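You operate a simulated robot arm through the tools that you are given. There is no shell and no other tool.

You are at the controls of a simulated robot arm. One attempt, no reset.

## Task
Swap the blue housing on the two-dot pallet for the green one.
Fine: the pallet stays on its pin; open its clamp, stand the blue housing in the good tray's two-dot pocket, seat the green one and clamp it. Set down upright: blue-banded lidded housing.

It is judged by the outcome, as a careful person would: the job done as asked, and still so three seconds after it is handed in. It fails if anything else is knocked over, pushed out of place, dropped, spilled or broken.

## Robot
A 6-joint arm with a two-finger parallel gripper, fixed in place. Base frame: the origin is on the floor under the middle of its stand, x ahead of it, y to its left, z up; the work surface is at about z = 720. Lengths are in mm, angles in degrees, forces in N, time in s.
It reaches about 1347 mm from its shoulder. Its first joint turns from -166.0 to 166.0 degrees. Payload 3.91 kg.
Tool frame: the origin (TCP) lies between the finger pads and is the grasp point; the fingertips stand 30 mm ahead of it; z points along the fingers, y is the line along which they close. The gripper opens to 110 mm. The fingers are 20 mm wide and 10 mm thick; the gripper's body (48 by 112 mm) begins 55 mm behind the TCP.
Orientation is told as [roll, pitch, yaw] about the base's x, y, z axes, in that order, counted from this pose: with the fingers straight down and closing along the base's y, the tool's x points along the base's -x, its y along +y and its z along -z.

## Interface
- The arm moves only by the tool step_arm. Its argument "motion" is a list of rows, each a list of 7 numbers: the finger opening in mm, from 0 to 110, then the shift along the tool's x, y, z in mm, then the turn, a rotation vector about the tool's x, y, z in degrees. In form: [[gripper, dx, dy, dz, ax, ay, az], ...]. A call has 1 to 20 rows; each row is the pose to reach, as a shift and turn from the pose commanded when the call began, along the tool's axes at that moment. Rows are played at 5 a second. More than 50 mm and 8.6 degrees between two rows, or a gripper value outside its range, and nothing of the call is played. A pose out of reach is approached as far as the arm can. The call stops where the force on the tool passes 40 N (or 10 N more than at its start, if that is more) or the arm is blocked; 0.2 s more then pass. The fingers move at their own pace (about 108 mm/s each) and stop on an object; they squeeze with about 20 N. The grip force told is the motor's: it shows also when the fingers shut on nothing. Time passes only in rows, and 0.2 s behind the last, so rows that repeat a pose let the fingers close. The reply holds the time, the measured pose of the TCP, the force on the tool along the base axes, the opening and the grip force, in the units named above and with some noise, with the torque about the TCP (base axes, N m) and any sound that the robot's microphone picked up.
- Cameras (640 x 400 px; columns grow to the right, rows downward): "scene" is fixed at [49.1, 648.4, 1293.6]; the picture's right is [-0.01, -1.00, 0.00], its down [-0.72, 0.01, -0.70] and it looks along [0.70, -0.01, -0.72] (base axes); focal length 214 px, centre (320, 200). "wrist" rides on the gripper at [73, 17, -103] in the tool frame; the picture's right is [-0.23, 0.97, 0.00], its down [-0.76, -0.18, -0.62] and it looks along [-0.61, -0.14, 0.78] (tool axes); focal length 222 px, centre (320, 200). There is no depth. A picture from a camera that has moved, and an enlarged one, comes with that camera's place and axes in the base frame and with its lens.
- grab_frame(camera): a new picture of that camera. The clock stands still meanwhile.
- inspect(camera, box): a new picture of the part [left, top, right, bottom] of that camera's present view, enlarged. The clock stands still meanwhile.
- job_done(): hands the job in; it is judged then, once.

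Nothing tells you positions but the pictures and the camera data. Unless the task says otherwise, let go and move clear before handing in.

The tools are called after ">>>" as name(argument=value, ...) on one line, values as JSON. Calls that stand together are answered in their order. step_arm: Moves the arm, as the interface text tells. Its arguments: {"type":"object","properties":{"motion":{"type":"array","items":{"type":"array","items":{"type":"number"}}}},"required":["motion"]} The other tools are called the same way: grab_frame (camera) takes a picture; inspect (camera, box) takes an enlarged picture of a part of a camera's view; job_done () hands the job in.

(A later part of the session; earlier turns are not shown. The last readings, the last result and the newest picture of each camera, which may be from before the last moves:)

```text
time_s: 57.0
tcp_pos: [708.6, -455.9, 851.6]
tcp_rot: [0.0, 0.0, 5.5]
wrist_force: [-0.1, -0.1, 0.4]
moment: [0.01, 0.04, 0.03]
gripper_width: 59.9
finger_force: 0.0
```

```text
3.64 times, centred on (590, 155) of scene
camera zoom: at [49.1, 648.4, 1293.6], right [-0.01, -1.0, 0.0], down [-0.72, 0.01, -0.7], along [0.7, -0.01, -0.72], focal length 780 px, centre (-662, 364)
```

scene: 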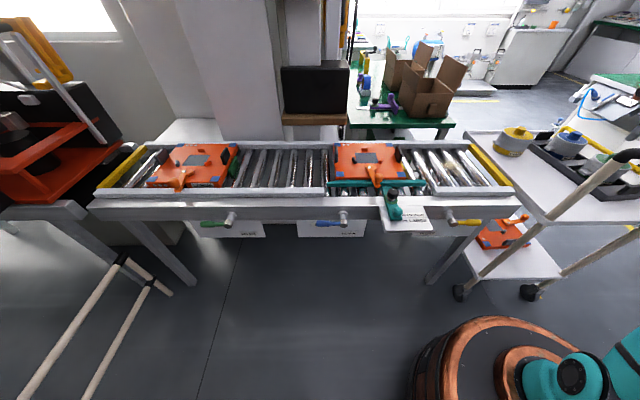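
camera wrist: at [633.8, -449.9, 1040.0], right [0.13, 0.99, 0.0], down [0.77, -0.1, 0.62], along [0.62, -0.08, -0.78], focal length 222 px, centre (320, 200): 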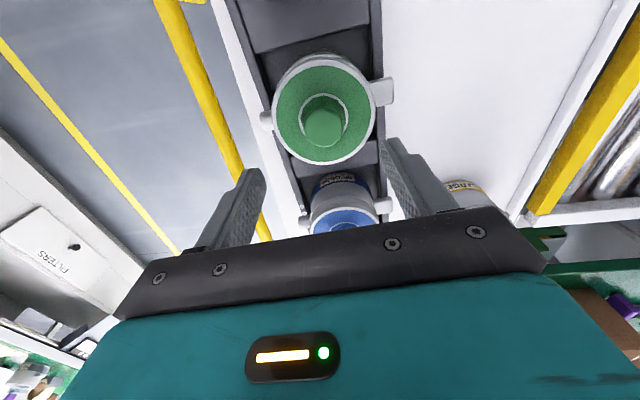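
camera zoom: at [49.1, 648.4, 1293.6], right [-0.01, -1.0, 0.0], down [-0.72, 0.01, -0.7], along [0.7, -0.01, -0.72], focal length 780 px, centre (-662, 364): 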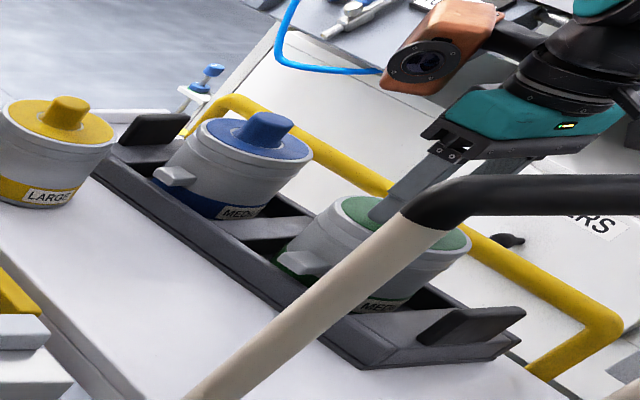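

This view matches the blue grip except for about 2 mm in x and 1.4 mm in y. I'll make that correction, drop 3 mm and close on the knob.

>>> step_arm(motion=[[60, 2, -1.4, 2, 0, 0, 0], [50, 2, -1.4, 3, 0, 0, 0], [40, 2, -1.4, 3, 0, 0, 0], [25, 2, -1.4, 3, 0, 0, 0], [20, 2, -1.4, 3, 0, 0, 0], [20, 2, -1.4, 3, 0, 0, 0]])

>>> inspect(camera="wrist", box=[200, 0, 440, 220])

>>> inspect(camera="scene", box=[540, 100, 640, 210])

```text
time_s: 58.4
tcp_pos: [704.7, -456.6, 848.4]
tcp_rot: [0.0, 0.0, 5.6]
wrist_force: [1.1, -1.6, 1.3]
moment: [0.12, -0.12, -0.05]
gripper_width: 37.6
finger_force: 20.0
```

```text
1.82 times, centred on (320, 110) of wrist
camera zoom: at [631.1, -447.1, 952.7], right [0.13, 0.99, 0.0], down [0.77, -0.1, 0.62], along [0.62, -0.08, -0.78], focal length 404 px, centre (320, 364)
```

zoom: 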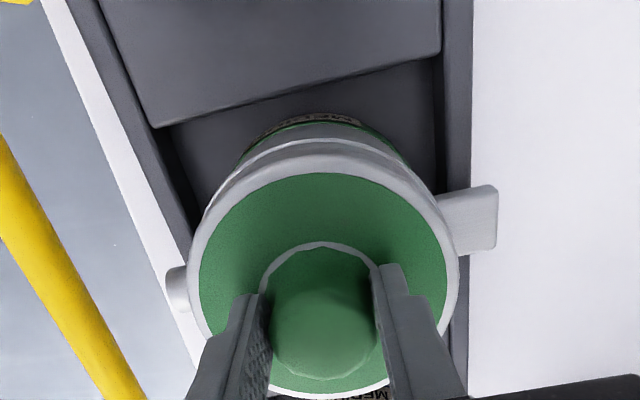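

```text
3.64 times, centred on (590, 155) of scene
camera zoom: at [49.1, 648.4, 1293.6], right [-0.01, -1.0, 0.0], down [-0.72, 0.01, -0.7], along [0.7, -0.01, -0.72], focal length 780 px, centre (-662, 364)
```

zoom: 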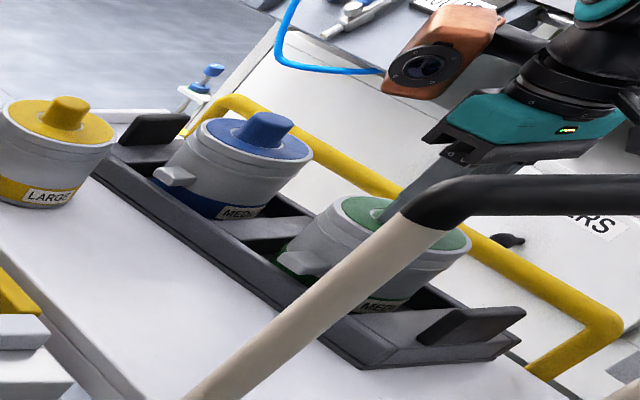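

The grip on the green knob is firm, and the lid sits in the camera almost exactly as the blue one did (about 2 mm difference in x, which I'll compensate). I'll do a small lift test, then raise it to carry height.

>>> step_arm(motion=[[20, 0, 0, -3, 0, 0, 0], [20, 0, 0, -8, 0, 0, 0], [20, 0, 0, -12, 0, 0, 0], [20, 0, 0, -12, 0, 0, 0]])

>>> inspect(camera="scene", box=[540, 100, 640, 210])

>>> step_arm(motion=[[20, 0, 0, -15, 0, 0, 0], [20, 0, 0, -35, 0, 0, 0], [20, 0, 0, -60, 0, 0, 0], [20, 0, 0, -85, 0, 0, 0], [20, 0, 0, -110, 0, 0, 0], [20, 0, 0, -135, 0, 0, 0], [20, 0, 0, -160, 0, 0, 0], [20, 0, 0, -180, 0, 0, 0], [20, 0, 0, -195, 0, 0, 0], [20, 0, 0, -200, 0, 0, 0]])

>>> grab_frame(camera="wrist")

>>> inspect(camera="scene", box=[480, 40, 640, 220])

```text
time_s: 59.4
tcp_pos: [704.7, -456.6, 861.0]
tcp_rot: [0.0, 0.0, 5.6]
wrist_force: [-0.2, 0.9, -6.2]
moment: [-0.01, 0.05, 0.03]
gripper_width: 37.5
finger_force: 20.3
```

```text
3.64 times, centred on (590, 155) of scene
camera zoom: at [49.1, 648.4, 1293.6], right [-0.01, -1.0, 0.0], down [-0.72, 0.01, -0.7], along [0.7, -0.01, -0.72], focal length 780 px, centre (-662, 364)
```

zoom: 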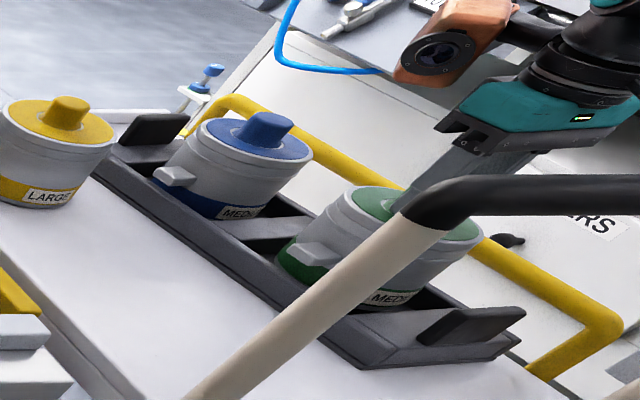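

```text
time_s: 61.6
tcp_pos: [706.5, -457.1, 1062.1]
tcp_rot: [0.0, 0.0, 5.5]
wrist_force: [-0.2, -0.3, -5.8]
moment: [-0.01, 0.02, 0.02]
gripper_width: 37.6
finger_force: 20.0
```

```text
taken
camera wrist: at [632.3, -447.9, 1165.5], right [0.13, 0.99, 0.0], down [0.78, -0.1, 0.62], along [0.62, -0.08, -0.78], focal length 222 px, centre (320, 200)
```

wrist: 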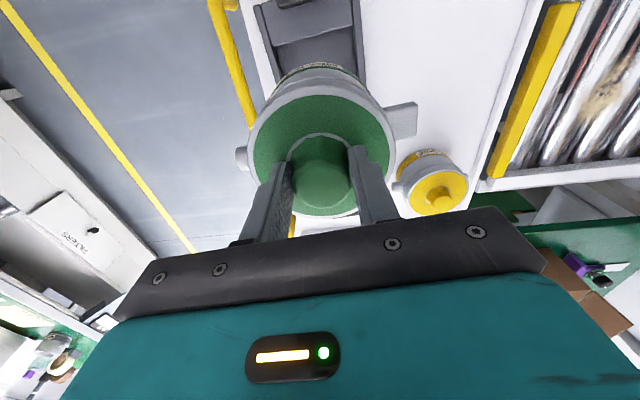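

```text
2.22 times, centred on (560, 130) of scene
camera zoom: at [49.1, 648.4, 1293.6], right [-0.01, -1.0, 0.0], down [-0.72, 0.01, -0.7], along [0.7, -0.01, -0.72], focal length 477 px, centre (-213, 356)
```

zoom: 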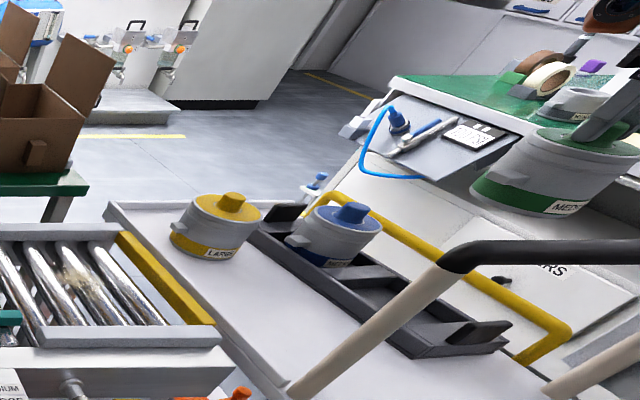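

The green housing is up cleanly and the blue one is undisturbed. I'll carry it back toward the pallet, turning it to yaw 0 on the way.

>>> step_arm(motion=[[20, -2, 10, 0, 0, 0, 0], [20, -8, 34, 0, 0, 0, 0.5], [20, -16, 70, 0, 0, 0, 1], [20, -24, 106, 0, 0, 0, 1.5], [20, -32, 142, 0, 0, 0, 2], [20, -40, 178, 0, 0, 0, 2.5], [20, -49, 214, 0, 0, 0, 3], [20, -57, 250, 0, 0, 0, 3.5], [20, -65, 286, 0, 0, 0, 4], [20, -73, 322, 0, 0, 0, 4.5], [20, -81, 358, 0, 0, 0, 5], [20, -90, 394, 0, 0, 0, 5.5], [20, -96, 420, 0, 0, 0, 5.5], [20, -100, 438, 0, 0, 0, 5.5], [20, -101, 442, 0, 0, 0, 5.5]])

>>> grab_frame(camera="scene")

```text
time_s: 64.8
tcp_pos: [765.3, -5.6, 1061.6]
tcp_rot: [0.0, 0.0, -0.1]
wrist_force: [-0.7, -0.4, -6.6]
moment: [0.01, 0.05, -0.02]
gripper_width: 37.3
finger_force: 19.7
```

```text
taken
```

scene: 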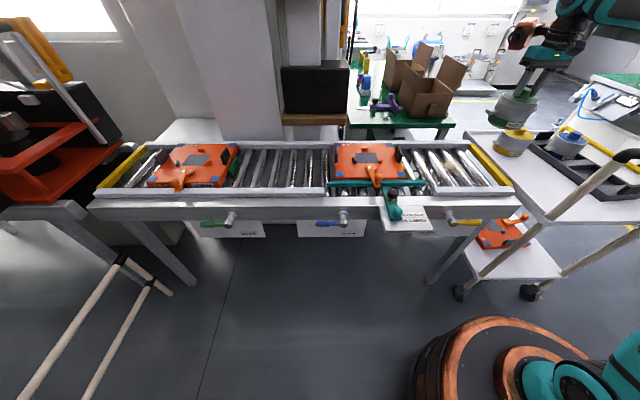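

>>> step_arm(motion=[[20, 2, 10, 0, 0, 0, 0], [20, 8, 40, 0, 0, 0, 0], [20, 14, 75, 0, 0, 0, 0], [20, 20, 110, 0, 0, 0, 0], [20, 26, 145, 0, 0, 0, 0], [20, 32, 172, 0, 0, 0, 0], [20, 35, 186, 0, 0, 0, 0], [20, 35, 186, 0, 0, 0, 0]])

>>> grab_frame(camera="wrist")

>>> inspect(camera="wrist", box=[370, 20, 590, 220])

>>> inspect(camera="scene", box=[325, 130, 415, 200])

```text
time_s: 66.6
tcp_pos: [728.6, 178.0, 1060.1]
tcp_rot: [0.0, -0.1, 0.1]
wrist_force: [0.6, 0.1, -5.8]
moment: [0.0, 0.02, -0.02]
gripper_width: 37.6
finger_force: 20.4
```

```text
taken
camera wrist: at [656.4, 195.4, 1165.1], right [0.23, 0.97, 0.0], down [0.76, -0.18, 0.62], along [0.61, -0.14, -0.78], focal length 222 px, centre (320, 200)
```

wrist: 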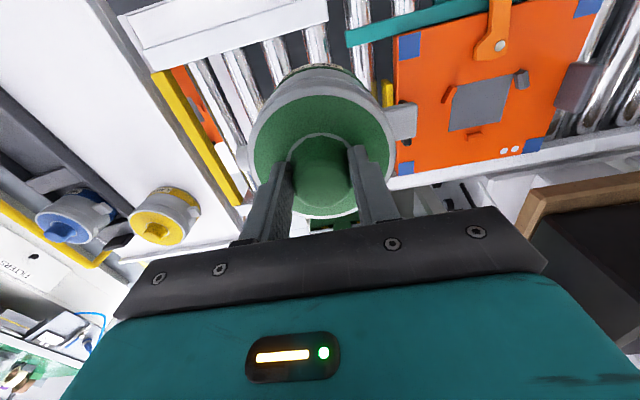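

```text
2.00 times, centred on (480, 120) of wrist
camera zoom: at [656.4, 195.4, 1165.1], right [0.23, 0.97, 0.0], down [0.76, -0.18, 0.62], along [0.61, -0.14, -0.78], focal length 444 px, centre (0, 360)
```

zoom: 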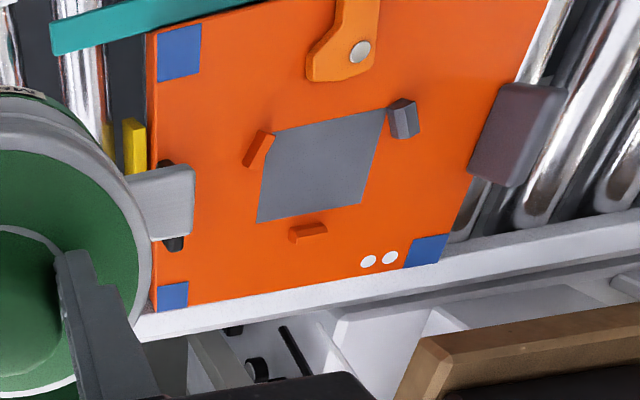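

```text
5.71 times, centred on (370, 165) of scene
camera zoom: at [49.1, 648.4, 1293.6], right [-0.01, -1.0, 0.0], down [-0.72, 0.01, -0.7], along [0.7, -0.01, -0.72], focal length 1226 px, centre (34, 400)
```

zoom: 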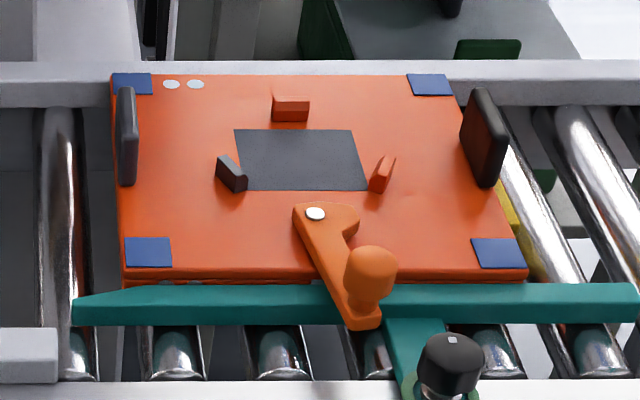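

The nest is clearly visible: two front locators and one back locator around an axis at about (826.5, 442). I'll compare how the green housing hangs in the grip with the blue one before I approach.

>>> inspect(camera="wrist", box=[200, 0, 440, 220])

```text
1.82 times, centred on (320, 110) of wrist
camera zoom: at [656.4, 195.4, 1165.1], right [0.23, 0.97, 0.0], down [0.76, -0.18, 0.62], along [0.61, -0.14, -0.78], focal length 404 px, centre (320, 364)
```

zoom: 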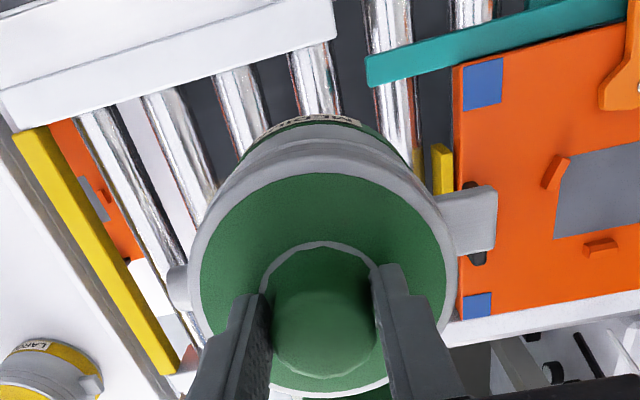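

The green one hangs about 2.3 mm further forward in the grip than the blue did, so the seating TCP target is about (822.2, 442.3). I'll move over the nest at carry height.

>>> step_arm(motion=[[20, -4, 10, 0, 0, 0, 0], [20, -13, 36, 0, 0, 0, 0], [20, -25, 70, 0, 0, 0, 0], [20, -37, 105, 0, 0, 0, 0], [20, -50, 140, 0, 0, 0, 0], [20, -62, 175, 0, 0, 0, 0], [20, -74, 210, 0, 0, 0, 0], [20, -85, 240, 0, 0, 0, 0], [20, -92, 258, 0, 0, 0, 0], [20, -93.6, 264.3, 0, 0, 0, 0], [20, -93.6, 264.3, 0, 0, 0, 0]])

>>> step_arm(motion=[[20, 0, 0, 10, 0, 0, 0], [20, 0, 0, 30, 0, 0, 0], [20, 0, 0, 55, 0, 0, 0], [20, 0, 0, 80, 0, 0, 0], [20, 0, 0, 105, 0, 0, 0], [20, 0, 0, 125, 0, 0, 0], [20, 0, 0, 135, 0, 0, 0], [20, 0, 0, 140, 0, 0, 0], [20, 0, 0, 140, 0, 0, 0]])

>>> inspect(camera="wrist", box=[200, 0, 440, 220])

>>> inspect(camera="scene", box=[325, 100, 415, 190])

```text
time_s: 69.0
tcp_pos: [823.0, 443.3, 1060.4]
tcp_rot: [0.0, 0.0, 0.1]
wrist_force: [0.1, -0.5, -5.7]
moment: [-0.03, 0.03, 0.04]
gripper_width: 37.3
finger_force: 20.0
```

```text
time_s: 71.0
tcp_pos: [822.7, 444.5, 921.1]
tcp_rot: [0.0, 0.0, 0.1]
wrist_force: [-0.1, 0.2, -5.5]
moment: [0.03, 0.0, 0.01]
gripper_width: 37.5
finger_force: 19.5
```

```text
1.82 times, centred on (320, 110) of wrist
camera zoom: at [749.7, 460.3, 1025.0], right [0.23, 0.97, 0.0], down [0.76, -0.18, 0.62], along [0.61, -0.14, -0.78], focal length 404 px, centre (320, 364)
```

zoom: 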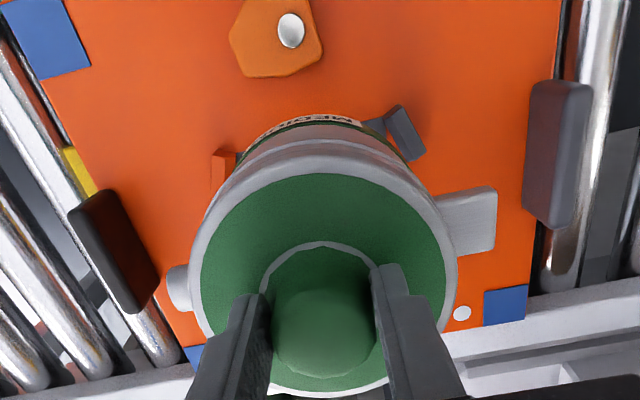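

```text
4.44 times, centred on (370, 145) of scene
camera zoom: at [49.1, 648.4, 1293.6], right [-0.01, -1.0, 0.0], down [-0.72, 0.01, -0.7], along [0.7, -0.01, -0.72], focal length 953 px, centre (98, 444)
```

zoom: 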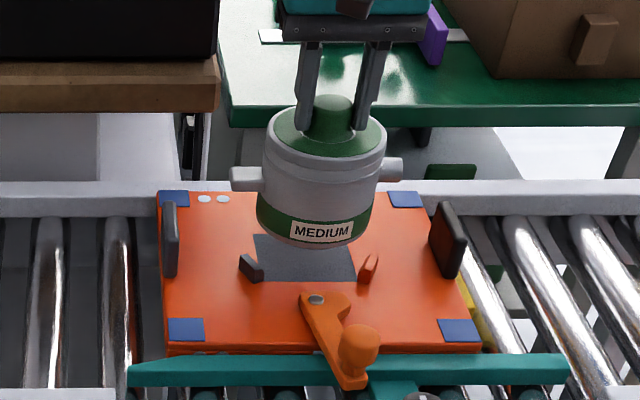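

>>> step_arm(motion=[[20, 0.3, -0.6, 8, 0, 0, 0], [20, 0.5, -1.3, 18, 0, 0, 0], [20, 0.5, -1.3, 27, 0, 0, 0], [20, 0.5, -1.3, 34, 0, 0, 0], [20, 0.5, -1.3, 38, 0, 0, 0], [20, 0.5, -1.3, 38, 0, 0, 0]])

>>> grab_frame(camera="wrist")

>>> inspect(camera="wrist", box=[200, 0, 440, 220])

>>> inspect(camera="scene", box=[330, 100, 410, 170])

```text
time_s: 72.4
tcp_pos: [822.2, 441.9, 882.0]
tcp_rot: [0.0, 0.1, 0.0]
wrist_force: [0.3, 0.6, -5.6]
moment: [0.01, 0.0, 0.01]
gripper_width: 37.6
finger_force: 20.0
```

```text
taken
camera wrist: at [749.7, 458.3, 986.4], right [0.23, 0.97, 0.0], down [0.76, -0.18, 0.62], along [0.61, -0.14, -0.78], focal length 222 px, centre (320, 200)
```

wrist: 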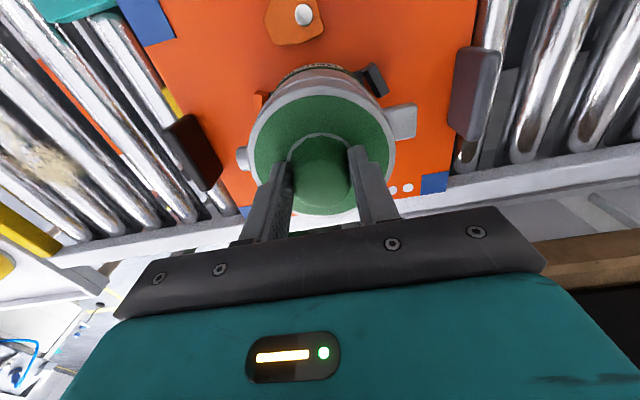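

```text
1.82 times, centred on (320, 110) of wrist
camera zoom: at [749.7, 458.3, 986.4], right [0.23, 0.97, 0.0], down [0.76, -0.18, 0.62], along [0.61, -0.14, -0.78], focal length 404 px, centre (320, 364)
```

zoom: 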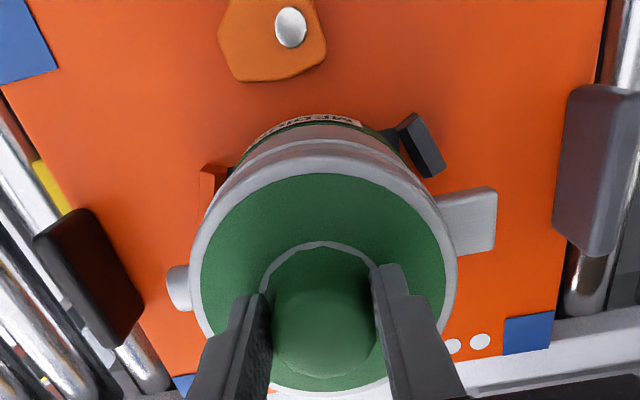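

```text
5.71 times, centred on (370, 135) of scene
camera zoom: at [49.1, 648.4, 1293.6], right [-0.01, -1.0, 0.0], down [-0.72, 0.01, -0.7], along [0.7, -0.01, -0.72], focal length 1226 px, centre (34, 571)
```

zoom: 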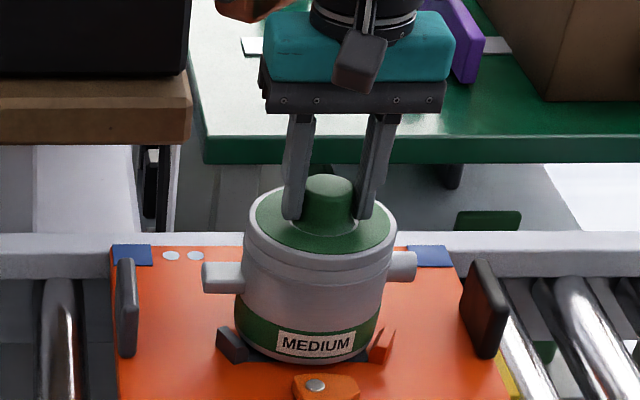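

The base is already down among the locators with no contact force, so the lateral fit is good. I'll lower the last millimetres slowly.

>>> step_arm(motion=[[20, 0, 0, 2, 0, 0, 0], [20, 0, 0, 4, 0, 0, 0], [20, 0, 0, 6, 0, 0, 0], [20, 0, 0, 6, 0, 0, 0]])

>>> inspect(camera="scene", box=[330, 100, 410, 170])

```text
time_s: 73.4
tcp_pos: [822.1, 442.6, 877.0]
tcp_rot: [0.0, 0.0, 0.0]
wrist_force: [-0.6, -0.3, -6.6]
moment: [0.01, 0.04, 0.03]
gripper_width: 37.6
finger_force: 20.0
```

```text
5.71 times, centred on (370, 135) of scene
camera zoom: at [49.1, 648.4, 1293.6], right [-0.01, -1.0, 0.0], down [-0.72, 0.01, -0.7], along [0.7, -0.01, -0.72], focal length 1226 px, centre (34, 571)
```

zoom: 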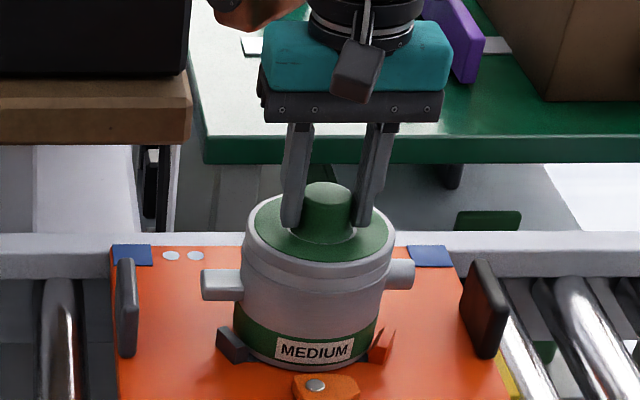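

The picture now nearly matches the seated blue one, but it suggests the green housing sits 2–4 mm toward the front. Staying about 4 mm above the seat, I'll ease it toward +x in 1 mm steps and use the force to find the back locator.

>>> step_arm(motion=[[20, -1, 0, 0, 0, 0, 0], [20, -2, 0, 0, 0, 0, 0], [20, -2, 0, 0, 0, 0, 0]])

>>> inspect(camera="wrist", box=[220, 0, 420, 120])

```text
time_s: 74.2
tcp_pos: [824.4, 442.7, 877.8]
tcp_rot: [-0.1, 0.0, 0.0]
wrist_force: [0.5, -0.4, -6.7]
moment: [0.01, 0.02, -0.01]
gripper_width: 37.9
finger_force: 20.5
```

```text
3.20 times, centred on (320, 60) of wrist
camera zoom: at [751.2, 458.5, 980.7], right [0.23, 0.97, 0.0], down [0.76, -0.18, 0.62], along [0.61, -0.14, -0.78], focal length 711 px, centre (320, 648)
```

zoom: 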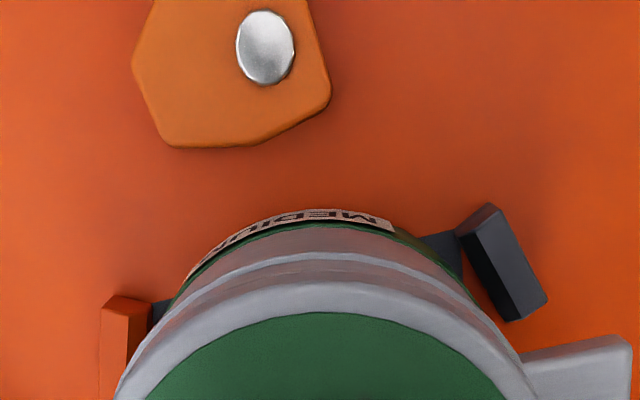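

>>> step_arm(motion=[[20, -1, 0, 0, 0, 0, 0], [20, -2, 0, 0, 0, 0, 0], [20, -2, 0, 0, 0, 0, 0]])

>>> inspect(camera="scene", box=[330, 100, 410, 170])

```text
time_s: 75.0
tcp_pos: [825.4, 442.6, 876.4]
tcp_rot: [0.0, 0.0, 0.1]
wrist_force: [-1.2, 0.7, -3.9]
moment: [0.07, 0.14, -0.01]
gripper_width: 37.5
finger_force: 20.2
```

```text
5.71 times, centred on (370, 135) of scene
camera zoom: at [49.1, 648.4, 1293.6], right [-0.01, -1.0, 0.0], down [-0.72, 0.01, -0.7], along [0.7, -0.01, -0.72], focal length 1226 px, centre (34, 571)
```

zoom: 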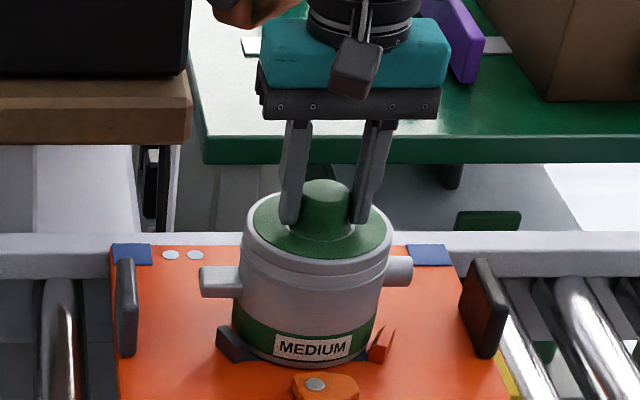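

I found light contact with the back locator at about x=825.5. I'll back off 2 mm and continue lowering onto the seat.

>>> step_arm(motion=[[20, 1, 0, 0, 0, 0, 0], [20, 2, 0, 0, 0, 0, 0], [20, 2, 0, 1.5, 0, 0, 0], [20, 2, 0, 3, 0, 0, 0], [20, 2, 0, 3, 0, 0, 0]])

```text
time_s: 76.2
tcp_pos: [823.6, 441.4, 877.2]
tcp_rot: [0.0, -0.1, 0.0]
wrist_force: [0.5, 1.4, 17.5]
moment: [-0.17, -0.13, 0.02]
gripper_width: 37.7
finger_force: 20.1
```

Contact came at TCP z≈877 with very little moment, so the base seems to have landed flat. I'll inspect closely before releasing.

>>> inspect(camera="scene", box=[345, 125, 395, 170])

>>> inspect(camera="wrist", box=[220, 0, 420, 120])

```text
8.89 times, centred on (370, 148) of scene
camera zoom: at [49.1, 648.4, 1293.6], right [-0.01, -1.0, 0.0], down [-0.72, 0.01, -0.7], along [0.7, -0.01, -0.72], focal length 1906 px, centre (-124, 667)
```

zoom: 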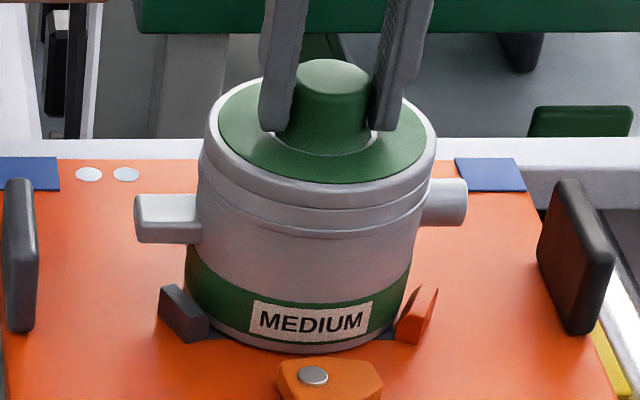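

```text
3.20 times, centred on (320, 60) of wrist
camera zoom: at [750.8, 457.9, 979.7], right [0.23, 0.97, 0.0], down [0.76, -0.18, 0.62], along [0.61, -0.14, -0.78], focal length 711 px, centre (320, 648)
```

zoom: 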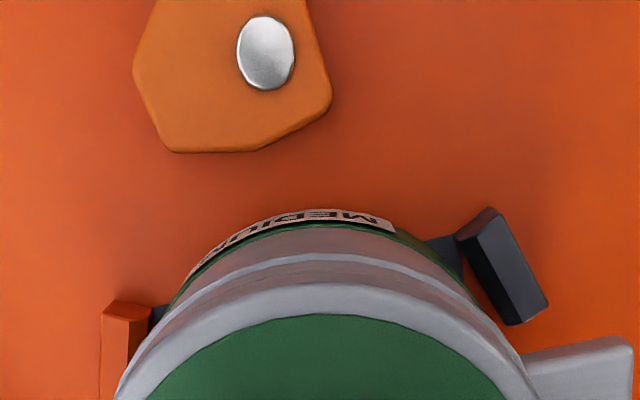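

>>> inspect(camera="scene", box=[340, 115, 400, 175])

>>> inspect(camera="scene", box=[330, 100, 410, 170])

```text
6.67 times, centred on (370, 145) of scene
camera zoom: at [49.1, 648.4, 1293.6], right [-0.01, -1.0, 0.0], down [-0.72, 0.01, -0.7], along [0.7, -0.01, -0.72], focal length 1430 px, centre (-13, 567)
```

zoom: 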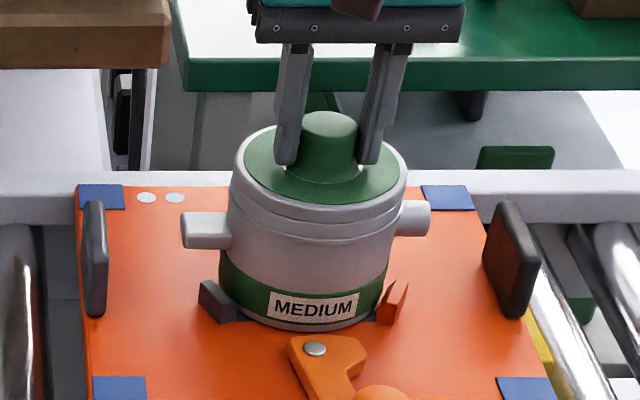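

```text
5.71 times, centred on (370, 135) of scene
camera zoom: at [49.1, 648.4, 1293.6], right [-0.01, -1.0, 0.0], down [-0.72, 0.01, -0.7], along [0.7, -0.01, -0.72], focal length 1226 px, centre (34, 571)
```

zoom: 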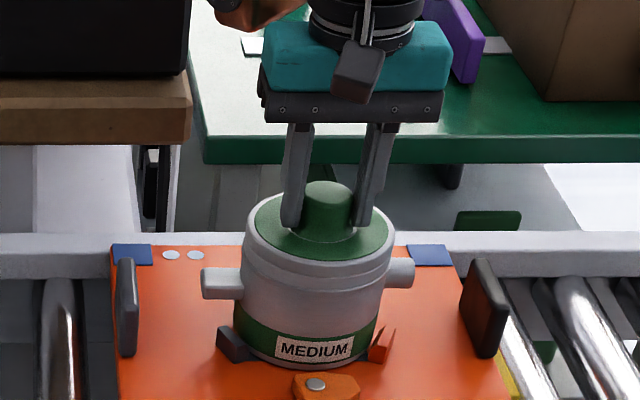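

Compared side by side, the green housing now matches the seated blue one to within 1–2 px, so it's seated. I'll relieve the downward pressure and then release.

>>> step_arm(motion=[[20, 0, 0, -1.5, 0, 0, 0], [20, 0, 0, -2.5, 0, 0, 0], [20, 0, 0, -2.5, 0, 0, 0]])

```text
time_s: 77.0
tcp_pos: [824.4, 442.8, 876.3]
tcp_rot: [0.0, 0.1, 0.0]
wrist_force: [0.9, 0.9, -2.8]
moment: [0.16, -0.09, 0.05]
gripper_width: 37.3
finger_force: 19.9
```

The load is nearly balanced, so I'll release and rise straight up.

>>> step_arm(motion=[[20, 0, 0, 0.4, 0, 0, 0], [42, 0, 0, 0.4, 0, 0, 0], [60, 0, 0, 0.4, 0, 0, 0], [62, 0, 0, 0.4, 0, 0, 0], [62, 0, 0, -10, 0, 0, 0], [62, 0, 0, -30, 0, 0, 0], [62, 0, 0, -60, 0, 0, 0], [70, 0, 0, -90, 0, 0, 0], [80, 0, 0, -120, 0, 0, 0]])

>>> inspect(camera="scene", box=[340, 115, 400, 175])

>>> inspect(camera="wrist", box=[200, 0, 440, 220])

```text
time_s: 79.0
tcp_pos: [824.9, 441.5, 997.0]
tcp_rot: [-0.1, 0.1, 0.0]
wrist_force: [-0.2, 0.0, -0.3]
moment: [-0.01, 0.03, -0.01]
gripper_width: 79.7
finger_force: 0.2
```

```text
6.67 times, centred on (370, 145) of scene
camera zoom: at [49.1, 648.4, 1293.6], right [-0.01, -1.0, 0.0], down [-0.72, 0.01, -0.7], along [0.7, -0.01, -0.72], focal length 1430 px, centre (-13, 567)
```

zoom: 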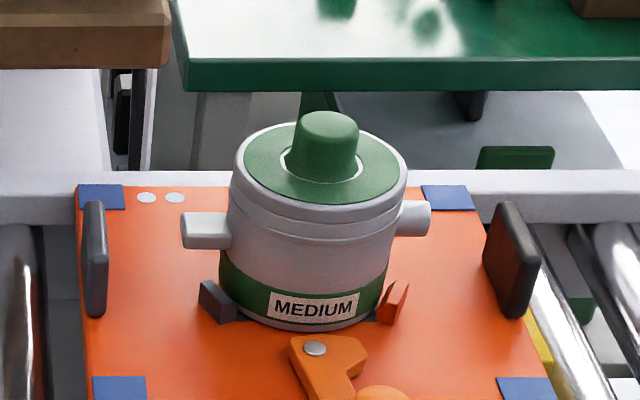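

```text
1.82 times, centred on (320, 110) of wrist
camera zoom: at [751.0, 458.8, 1101.0], right [0.23, 0.97, 0.0], down [0.76, -0.18, 0.62], along [0.61, -0.14, -0.78], focal length 404 px, centre (320, 364)
```

zoom: 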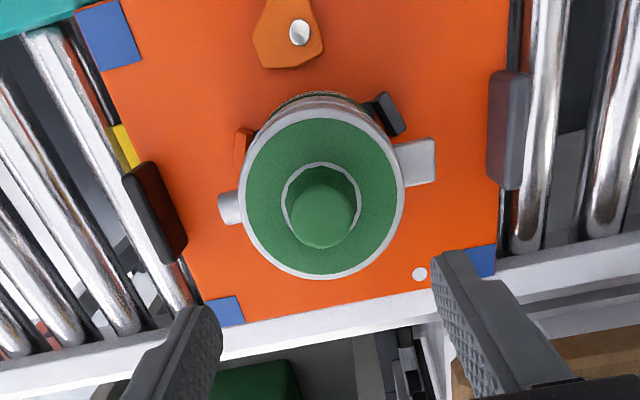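

The green housing stands seated in the nest. I'll go back to the same viewpoint I used for the blue one to compare the seating exactly.

>>> step_arm(motion=[[90, 30, 3, 3, 0, 0, 0], [100, 55, 6, 7, 0, 0, 0], [110, 65, 6.5, 7.5, 0, 0, 0], [110, 65, 6.5, 7.5, 0, 0, 0]])

>>> inspect(camera="wrist", box=[220, 0, 420, 210])

```text
time_s: 80.0
tcp_pos: [758.3, 447.4, 988.5]
tcp_rot: [0.0, 0.0, 0.0]
wrist_force: [-0.9, -0.5, -0.1]
moment: [0.01, 0.0, 0.0]
gripper_width: 110.0
finger_force: 0.2
```

```text
1.90 times, centred on (320, 105) of wrist
camera zoom: at [686.1, 464.2, 1092.5], right [0.23, 0.97, 0.0], down [0.76, -0.18, 0.62], along [0.61, -0.14, -0.78], focal length 423 px, centre (320, 381)
```

zoom: 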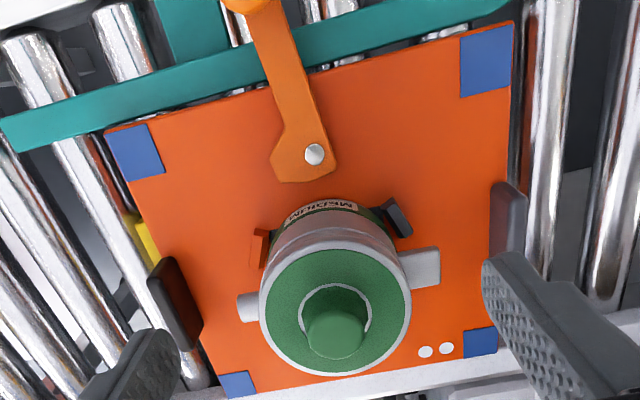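

The seating matches the blue one to within about 1 mm. Next I'll close the clamp, starting by moving over the open lever's knob near (648, 433) to measure it.

>>> step_arm(motion=[[100, 30, -4, 0, 0, 0, -2], [90, 65, -8, 0, 0, 0, -4], [80, 100, -12, 10, 0, 0, -6], [70, 110, -14, 40, 0, 0, -6], [60, 110, -14, 75, 0, 0, -6], [60, 110, -14, 90, 0, 0, -6], [60, 110, -14, 90, 0, 0, -6]])

>>> grab_frame(camera="wrist")

>>> inspect(camera="wrist", box=[220, 50, 420, 210])

>>> inspect(camera="scene", box=[330, 100, 440, 210])

```text
time_s: 81.6
tcp_pos: [647.7, 434.1, 895.9]
tcp_rot: [0.0, 0.0, 6.0]
wrist_force: [1.1, -1.0, -0.6]
moment: [0.03, 0.01, -0.03]
gripper_width: 60.0
finger_force: 0.0
```

```text
taken
camera wrist: at [574.0, 442.6, 1001.0], right [0.12, 0.99, 0.0], down [0.78, -0.1, 0.62], along [0.62, -0.08, -0.78], focal length 222 px, centre (320, 200)
```

wrist: 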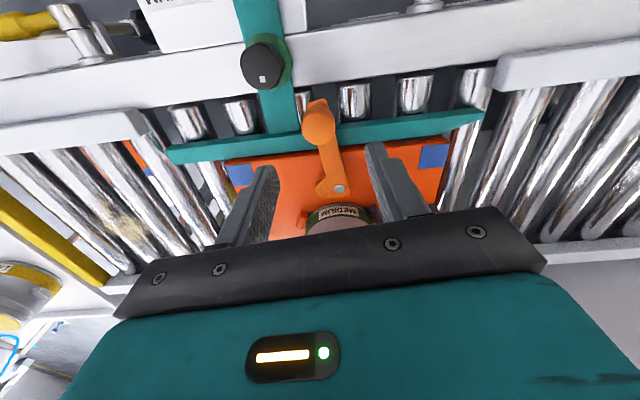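

```text
2.50 times, centred on (320, 130) of wrist
camera zoom: at [574.0, 442.6, 1001.0], right [0.12, 0.99, 0.0], down [0.78, -0.1, 0.62], along [0.62, -0.08, -0.78], focal length 555 px, centre (320, 375)
```

zoom: 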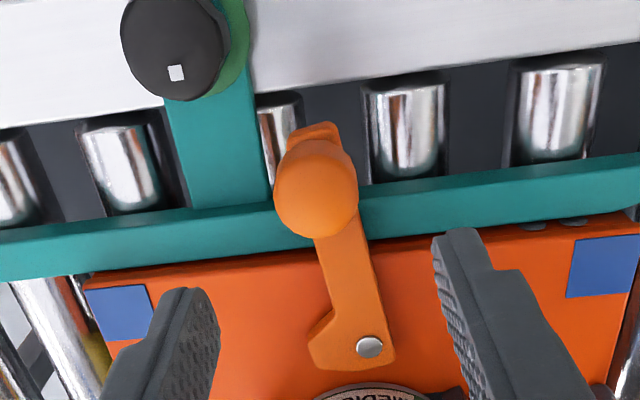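

```text
3.64 times, centred on (385, 155) of scene
camera zoom: at [49.1, 648.4, 1293.6], right [-0.01, -1.0, 0.0], down [-0.72, 0.01, -0.7], along [0.7, -0.01, -0.72], focal length 780 px, centre (84, 364)
```

zoom: 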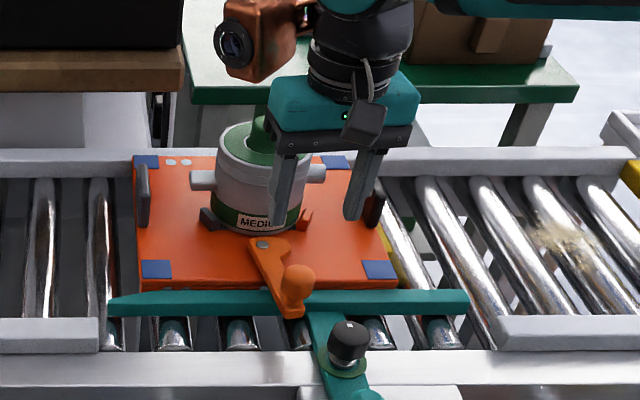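

The lever knob is at about (648, 432). I'll descend with the fingers on either side of it and narrow to a loose cage.

>>> step_arm(motion=[[60, -0.6, -2, 25, 0, 0, 0], [60, -0.6, -2, 50, 0, 0, 0], [60, -0.6, -2, 70, 0, 0, 0], [54, -0.6, -2, 82, 0, 0, 0], [46, -0.6, -2, 88, 0, 0, 0], [40, -0.6, -2, 88, 0, 0, 0], [40, -0.6, -2, 88, 0, 0, 0]])

>>> inspect(camera="wrist", box=[220, 50, 420, 210])

```text
time_s: 83.2
tcp_pos: [648.8, 431.6, 809.6]
tcp_rot: [0.0, 0.0, 6.1]
wrist_force: [-0.5, 0.3, 0.7]
moment: [0.0, 0.0, -0.01]
gripper_width: 40.1
finger_force: 0.1
```

```text
2.50 times, centred on (320, 130) of wrist
camera zoom: at [575.0, 441.9, 914.4], right [0.12, 0.99, 0.0], down [0.78, -0.1, 0.62], along [0.62, -0.08, -0.78], focal length 555 px, centre (320, 375)
```

zoom: 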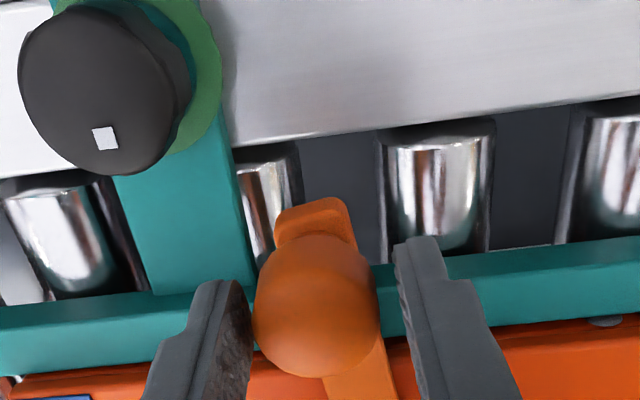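

The knob is caged. I'll swing the lever back anticlockwise toward the clamped position in controlled steps.

>>> step_arm(motion=[[40, -0.4, -8.3, 0, 0, 0, -5], [40, -1.4, -16.5, 0, 0, 0, -10], [40, -3.2, -24.6, 0, 0, 0, -15], [40, -5.7, -32.5, 0, 0, 0, -20], [40, -8.9, -40.2, 0, 0, 0, -25], [40, -12.7, -47.5, 0, 0, 0, -30], [40, -17.2, -54.5, 0, 0, 0, -35], [40, -22.2, -61.1, 0, 0, 0, -40]])

>>> inspect(camera="scene", box=[330, 100, 440, 210])

>>> inspect(camera="wrist", box=[220, 50, 420, 210])

```text
time_s: 85.0
tcp_pos: [676.7, 374.0, 810.6]
tcp_rot: [0.0, 0.1, 46.1]
wrist_force: [-0.8, 0.0, 0.2]
moment: [0.02, 0.01, 0.02]
gripper_width: 40.4
finger_force: 0.6
```

```text
3.64 times, centred on (385, 155) of scene
camera zoom: at [49.1, 648.4, 1293.6], right [-0.01, -1.0, 0.0], down [-0.72, 0.01, -0.7], along [0.7, -0.01, -0.72], focal length 780 px, centre (84, 364)
```

zoom: 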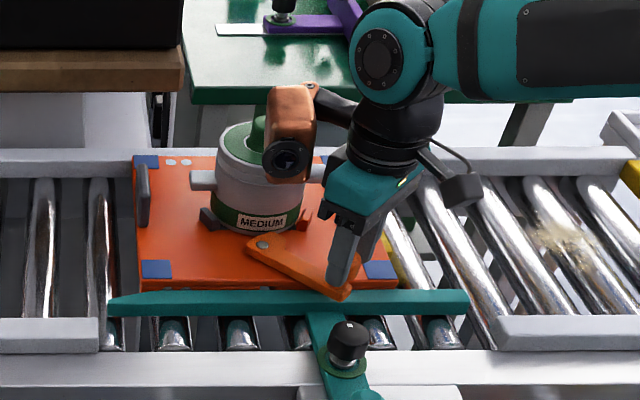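

```text
2.50 times, centred on (320, 130) of wrist
camera zoom: at [615.3, 332.7, 915.6], right [-0.54, 0.84, 0.0], down [0.66, 0.43, 0.62], along [0.52, 0.34, -0.78], focal length 555 px, centre (320, 375)
```

zoom: 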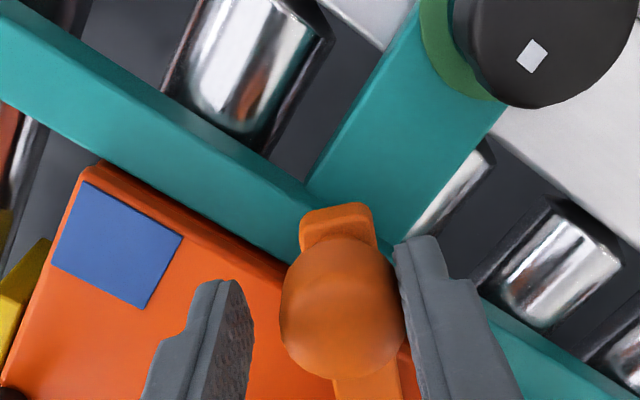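

>>> step_arm(motion=[[40, -0.4, -8.3, 0, 0, 0, -5], [40, -1.4, -16.5, 0, 0, 0, -10], [40, -3.2, -24.6, 0, 0, 0, -15], [40, -5.7, -32.5, 0, 0, 0, -20], [40, -8.9, -40.2, 0, 0, 0, -25], [40, -12.7, -47.5, 0, 0, 0, -30], [40, -16.2, -53.1, 0, 0, 0, -34]])

>>> inspect(camera="scene", box=[340, 100, 440, 190])

>>> inspect(camera="wrist", box=[220, 50, 420, 210])

```text
time_s: 86.6
tcp_pos: [727.9, 348.5, 810.7]
tcp_rot: [0.0, 0.1, 80.1]
wrist_force: [0.8, -0.7, -0.3]
moment: [-0.01, 0.0, 0.03]
gripper_width: 40.7
finger_force: 0.4
```

```text
4.44 times, centred on (390, 145) of scene
camera zoom: at [49.1, 648.4, 1293.6], right [-0.01, -1.0, 0.0], down [-0.72, 0.01, -0.7], along [0.7, -0.01, -0.72], focal length 953 px, centre (9, 444)
```

zoom: 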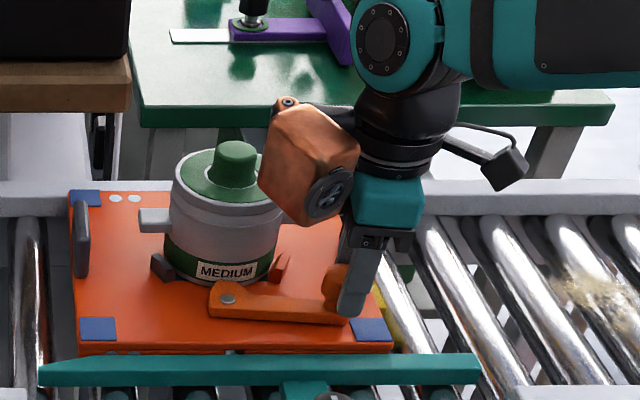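

```text
2.50 times, centred on (320, 130) of wrist
camera zoom: at [698.7, 280.0, 915.2], right [-0.92, 0.39, 0.0], down [0.31, 0.72, 0.62], along [0.24, 0.57, -0.78], focal length 555 px, centre (320, 375)
```

zoom: 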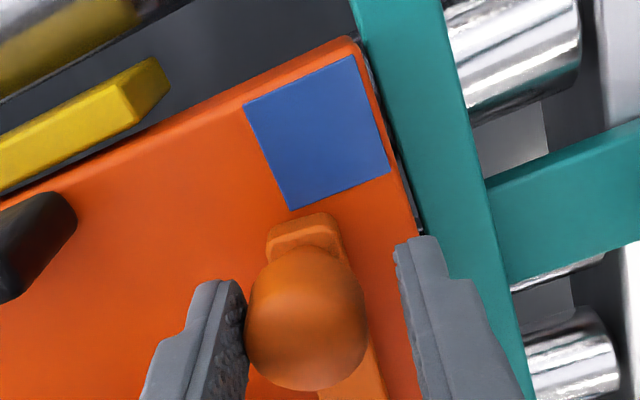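

>>> step_arm(motion=[[40, -0.1, -3.3, 0, 0, 0, -2], [40, -0.2, -6.6, 0, 0, 0, -4], [40, -0.5, -9.9, 0, 0, 0, -6], [40, -0.9, -13.2, 0, 0, 0, -8], [40, -1.4, -16.5, 0, 0, 0, -10]])

>>> inspect(camera="scene", box=[340, 100, 440, 190])

>>> inspect(camera="wrist", box=[220, 50, 420, 210])

```text
time_s: 87.8
tcp_pos: [745.0, 349.0, 811.5]
tcp_rot: [0.0, 0.1, 90.1]
wrist_force: [-0.2, -0.2, 0.0]
moment: [0.01, 0.02, -0.01]
gripper_width: 39.9
finger_force: 0.2
```

```text
4.44 times, centred on (390, 145) of scene
camera zoom: at [49.1, 648.4, 1293.6], right [-0.01, -1.0, 0.0], down [-0.72, 0.01, -0.7], along [0.7, -0.01, -0.72], focal length 953 px, centre (9, 444)
```

zoom: 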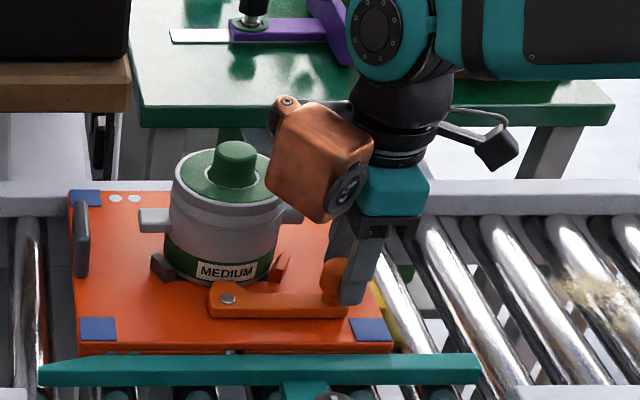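

```text
2.50 times, centred on (320, 130) of wrist
camera zoom: at [727.2, 275.5, 915.1], right [-0.97, 0.23, 0.0], down [0.18, 0.76, 0.62], along [0.14, 0.61, -0.78], focal length 555 px, centre (320, 375)
```

zoom: 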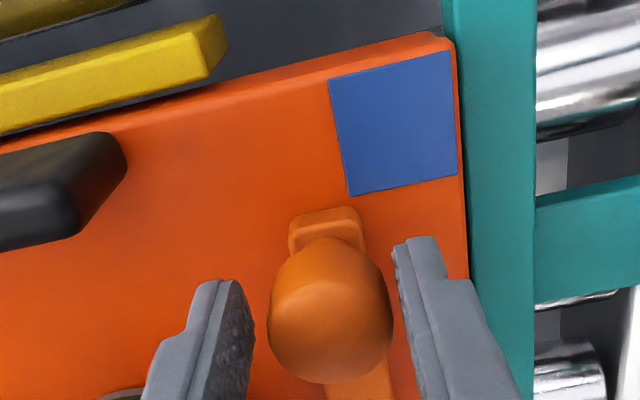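

The lever is nearly back where it was. I'll press it gently the last few millimetres in 1 mm steps until I feel the clamp tighten.

>>> step_arm(motion=[[40, 0, -1.5, 0, 0, 0, -0.9], [40, -0.1, -3, 0, 0, 0, -1.8], [40, -0.1, -4, 0, 0, 0, -2.4], [40, -0.1, -4, 0, 0, 0, -2.4]])

>>> inspect(camera="wrist", box=[220, 50, 420, 210])

```text
time_s: 88.8
tcp_pos: [747.9, 347.6, 810.6]
tcp_rot: [0.0, -0.1, 92.3]
wrist_force: [-2.3, -0.3, 1.0]
moment: [-0.01, 0.05, -0.01]
gripper_width: 40.9
finger_force: 0.8
```

```text
2.50 times, centred on (320, 130) of wrist
camera zoom: at [734.1, 274.4, 915.2], right [-0.98, 0.19, 0.0], down [0.14, 0.77, 0.62], along [0.12, 0.61, -0.78], focal length 555 px, centre (320, 375)
```

zoom: 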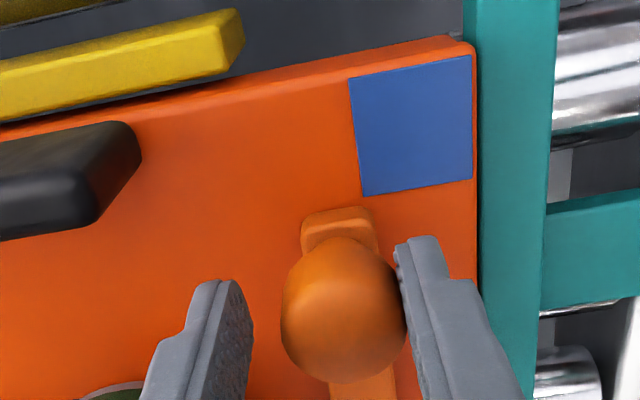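

>>> step_arm(motion=[[40, 0, -1, 0, 0, 0, -0.6], [40, 0, -2, 0, 0, 0, -1.2], [40, 0, -2, 0, 0, 0, -1.2]])

>>> inspect(camera="wrist", box=[220, 50, 420, 210])

>>> inspect(camera="scene", box=[340, 100, 440, 190])

```text
time_s: 89.6
tcp_pos: [749.6, 347.6, 810.8]
tcp_rot: [0.0, 0.0, 93.6]
wrist_force: [-2.1, -0.7, 1.0]
moment: [-0.02, 0.03, 0.04]
gripper_width: 41.0
finger_force: 1.9
```

```text
2.50 times, centred on (320, 130) of wrist
camera zoom: at [737.4, 274.4, 915.3], right [-0.99, 0.17, 0.0], down [0.13, 0.77, 0.62], along [0.1, 0.61, -0.78], focal length 555 px, centre (320, 375)
```

zoom: 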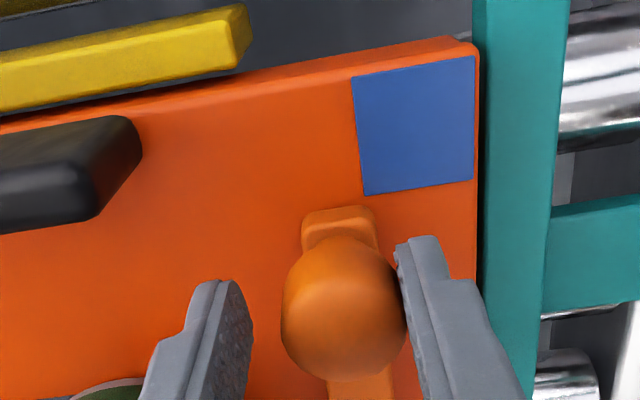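

```text
4.44 times, centred on (390, 145) of scene
camera zoom: at [49.1, 648.4, 1293.6], right [-0.01, -1.0, 0.0], down [-0.72, 0.01, -0.7], along [0.7, -0.01, -0.72], focal length 953 px, centre (9, 444)
```

zoom: 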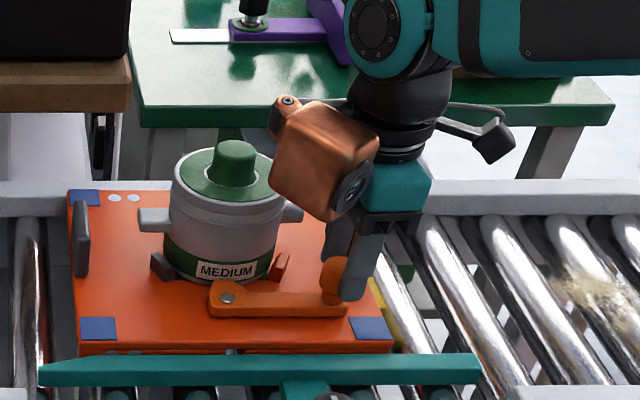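

Before pushing harder, I'll check that the pallet itself hasn't shifted, using the same crop as earlier.

>>> inspect(camera="scene", box=[340, 115, 400, 175])

>>> inspect(camera="scene", box=[325, 130, 415, 200])

```text
6.67 times, centred on (370, 145) of scene
camera zoom: at [49.1, 648.4, 1293.6], right [-0.01, -1.0, 0.0], down [-0.72, 0.01, -0.7], along [0.7, -0.01, -0.72], focal length 1430 px, centre (-13, 567)
```

zoom: 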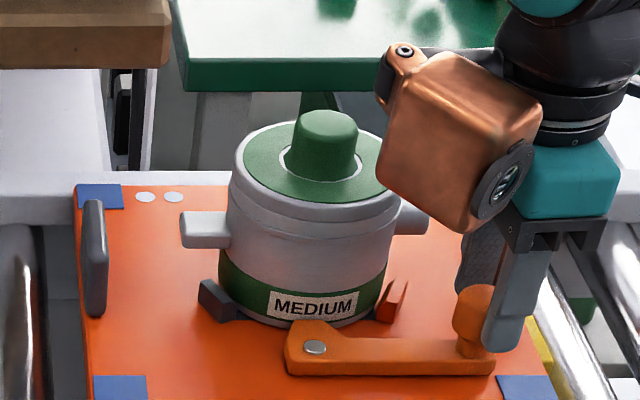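

```text
5.71 times, centred on (370, 165) of scene
camera zoom: at [49.1, 648.4, 1293.6], right [-0.01, -1.0, 0.0], down [-0.72, 0.01, -0.7], along [0.7, -0.01, -0.72], focal length 1226 px, centre (34, 400)
```

zoom: 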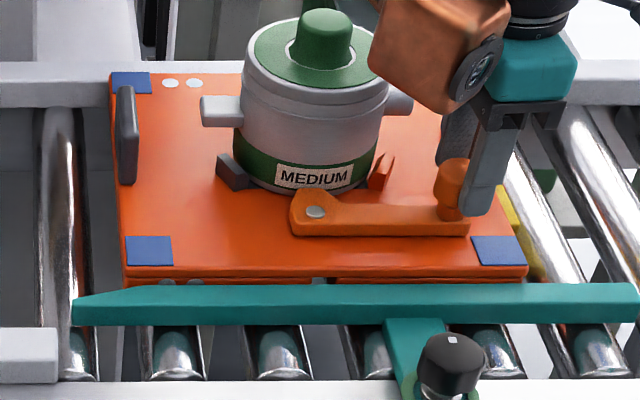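

The pallet hasn't moved. The lever is back at about its original closed angle with only ~2 N of resistance, so I'll press a little further to find the firm stop.

>>> step_arm(motion=[[40, 0, -1, 0, 0, 0, -0.5], [40, 0, -2, 0, 0, 0, -1], [40, 0, -2, 0, 0, 0, -1]])

>>> inspect(camera="scene", box=[340, 115, 400, 175])

```text
time_s: 90.4
tcp_pos: [752.0, 346.9, 811.3]
tcp_rot: [0.0, 0.0, 94.6]
wrist_force: [-5.1, 2.0, -0.5]
moment: [0.05, 0.04, -0.06]
gripper_width: 42.2
finger_force: 1.9
```

```text
6.67 times, centred on (370, 145) of scene
camera zoom: at [49.1, 648.4, 1293.6], right [-0.01, -1.0, 0.0], down [-0.72, 0.01, -0.7], along [0.7, -0.01, -0.72], focal length 1430 px, centre (-13, 567)
```

zoom: 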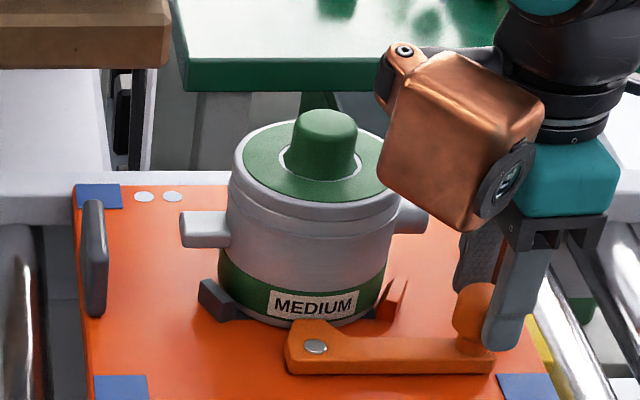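

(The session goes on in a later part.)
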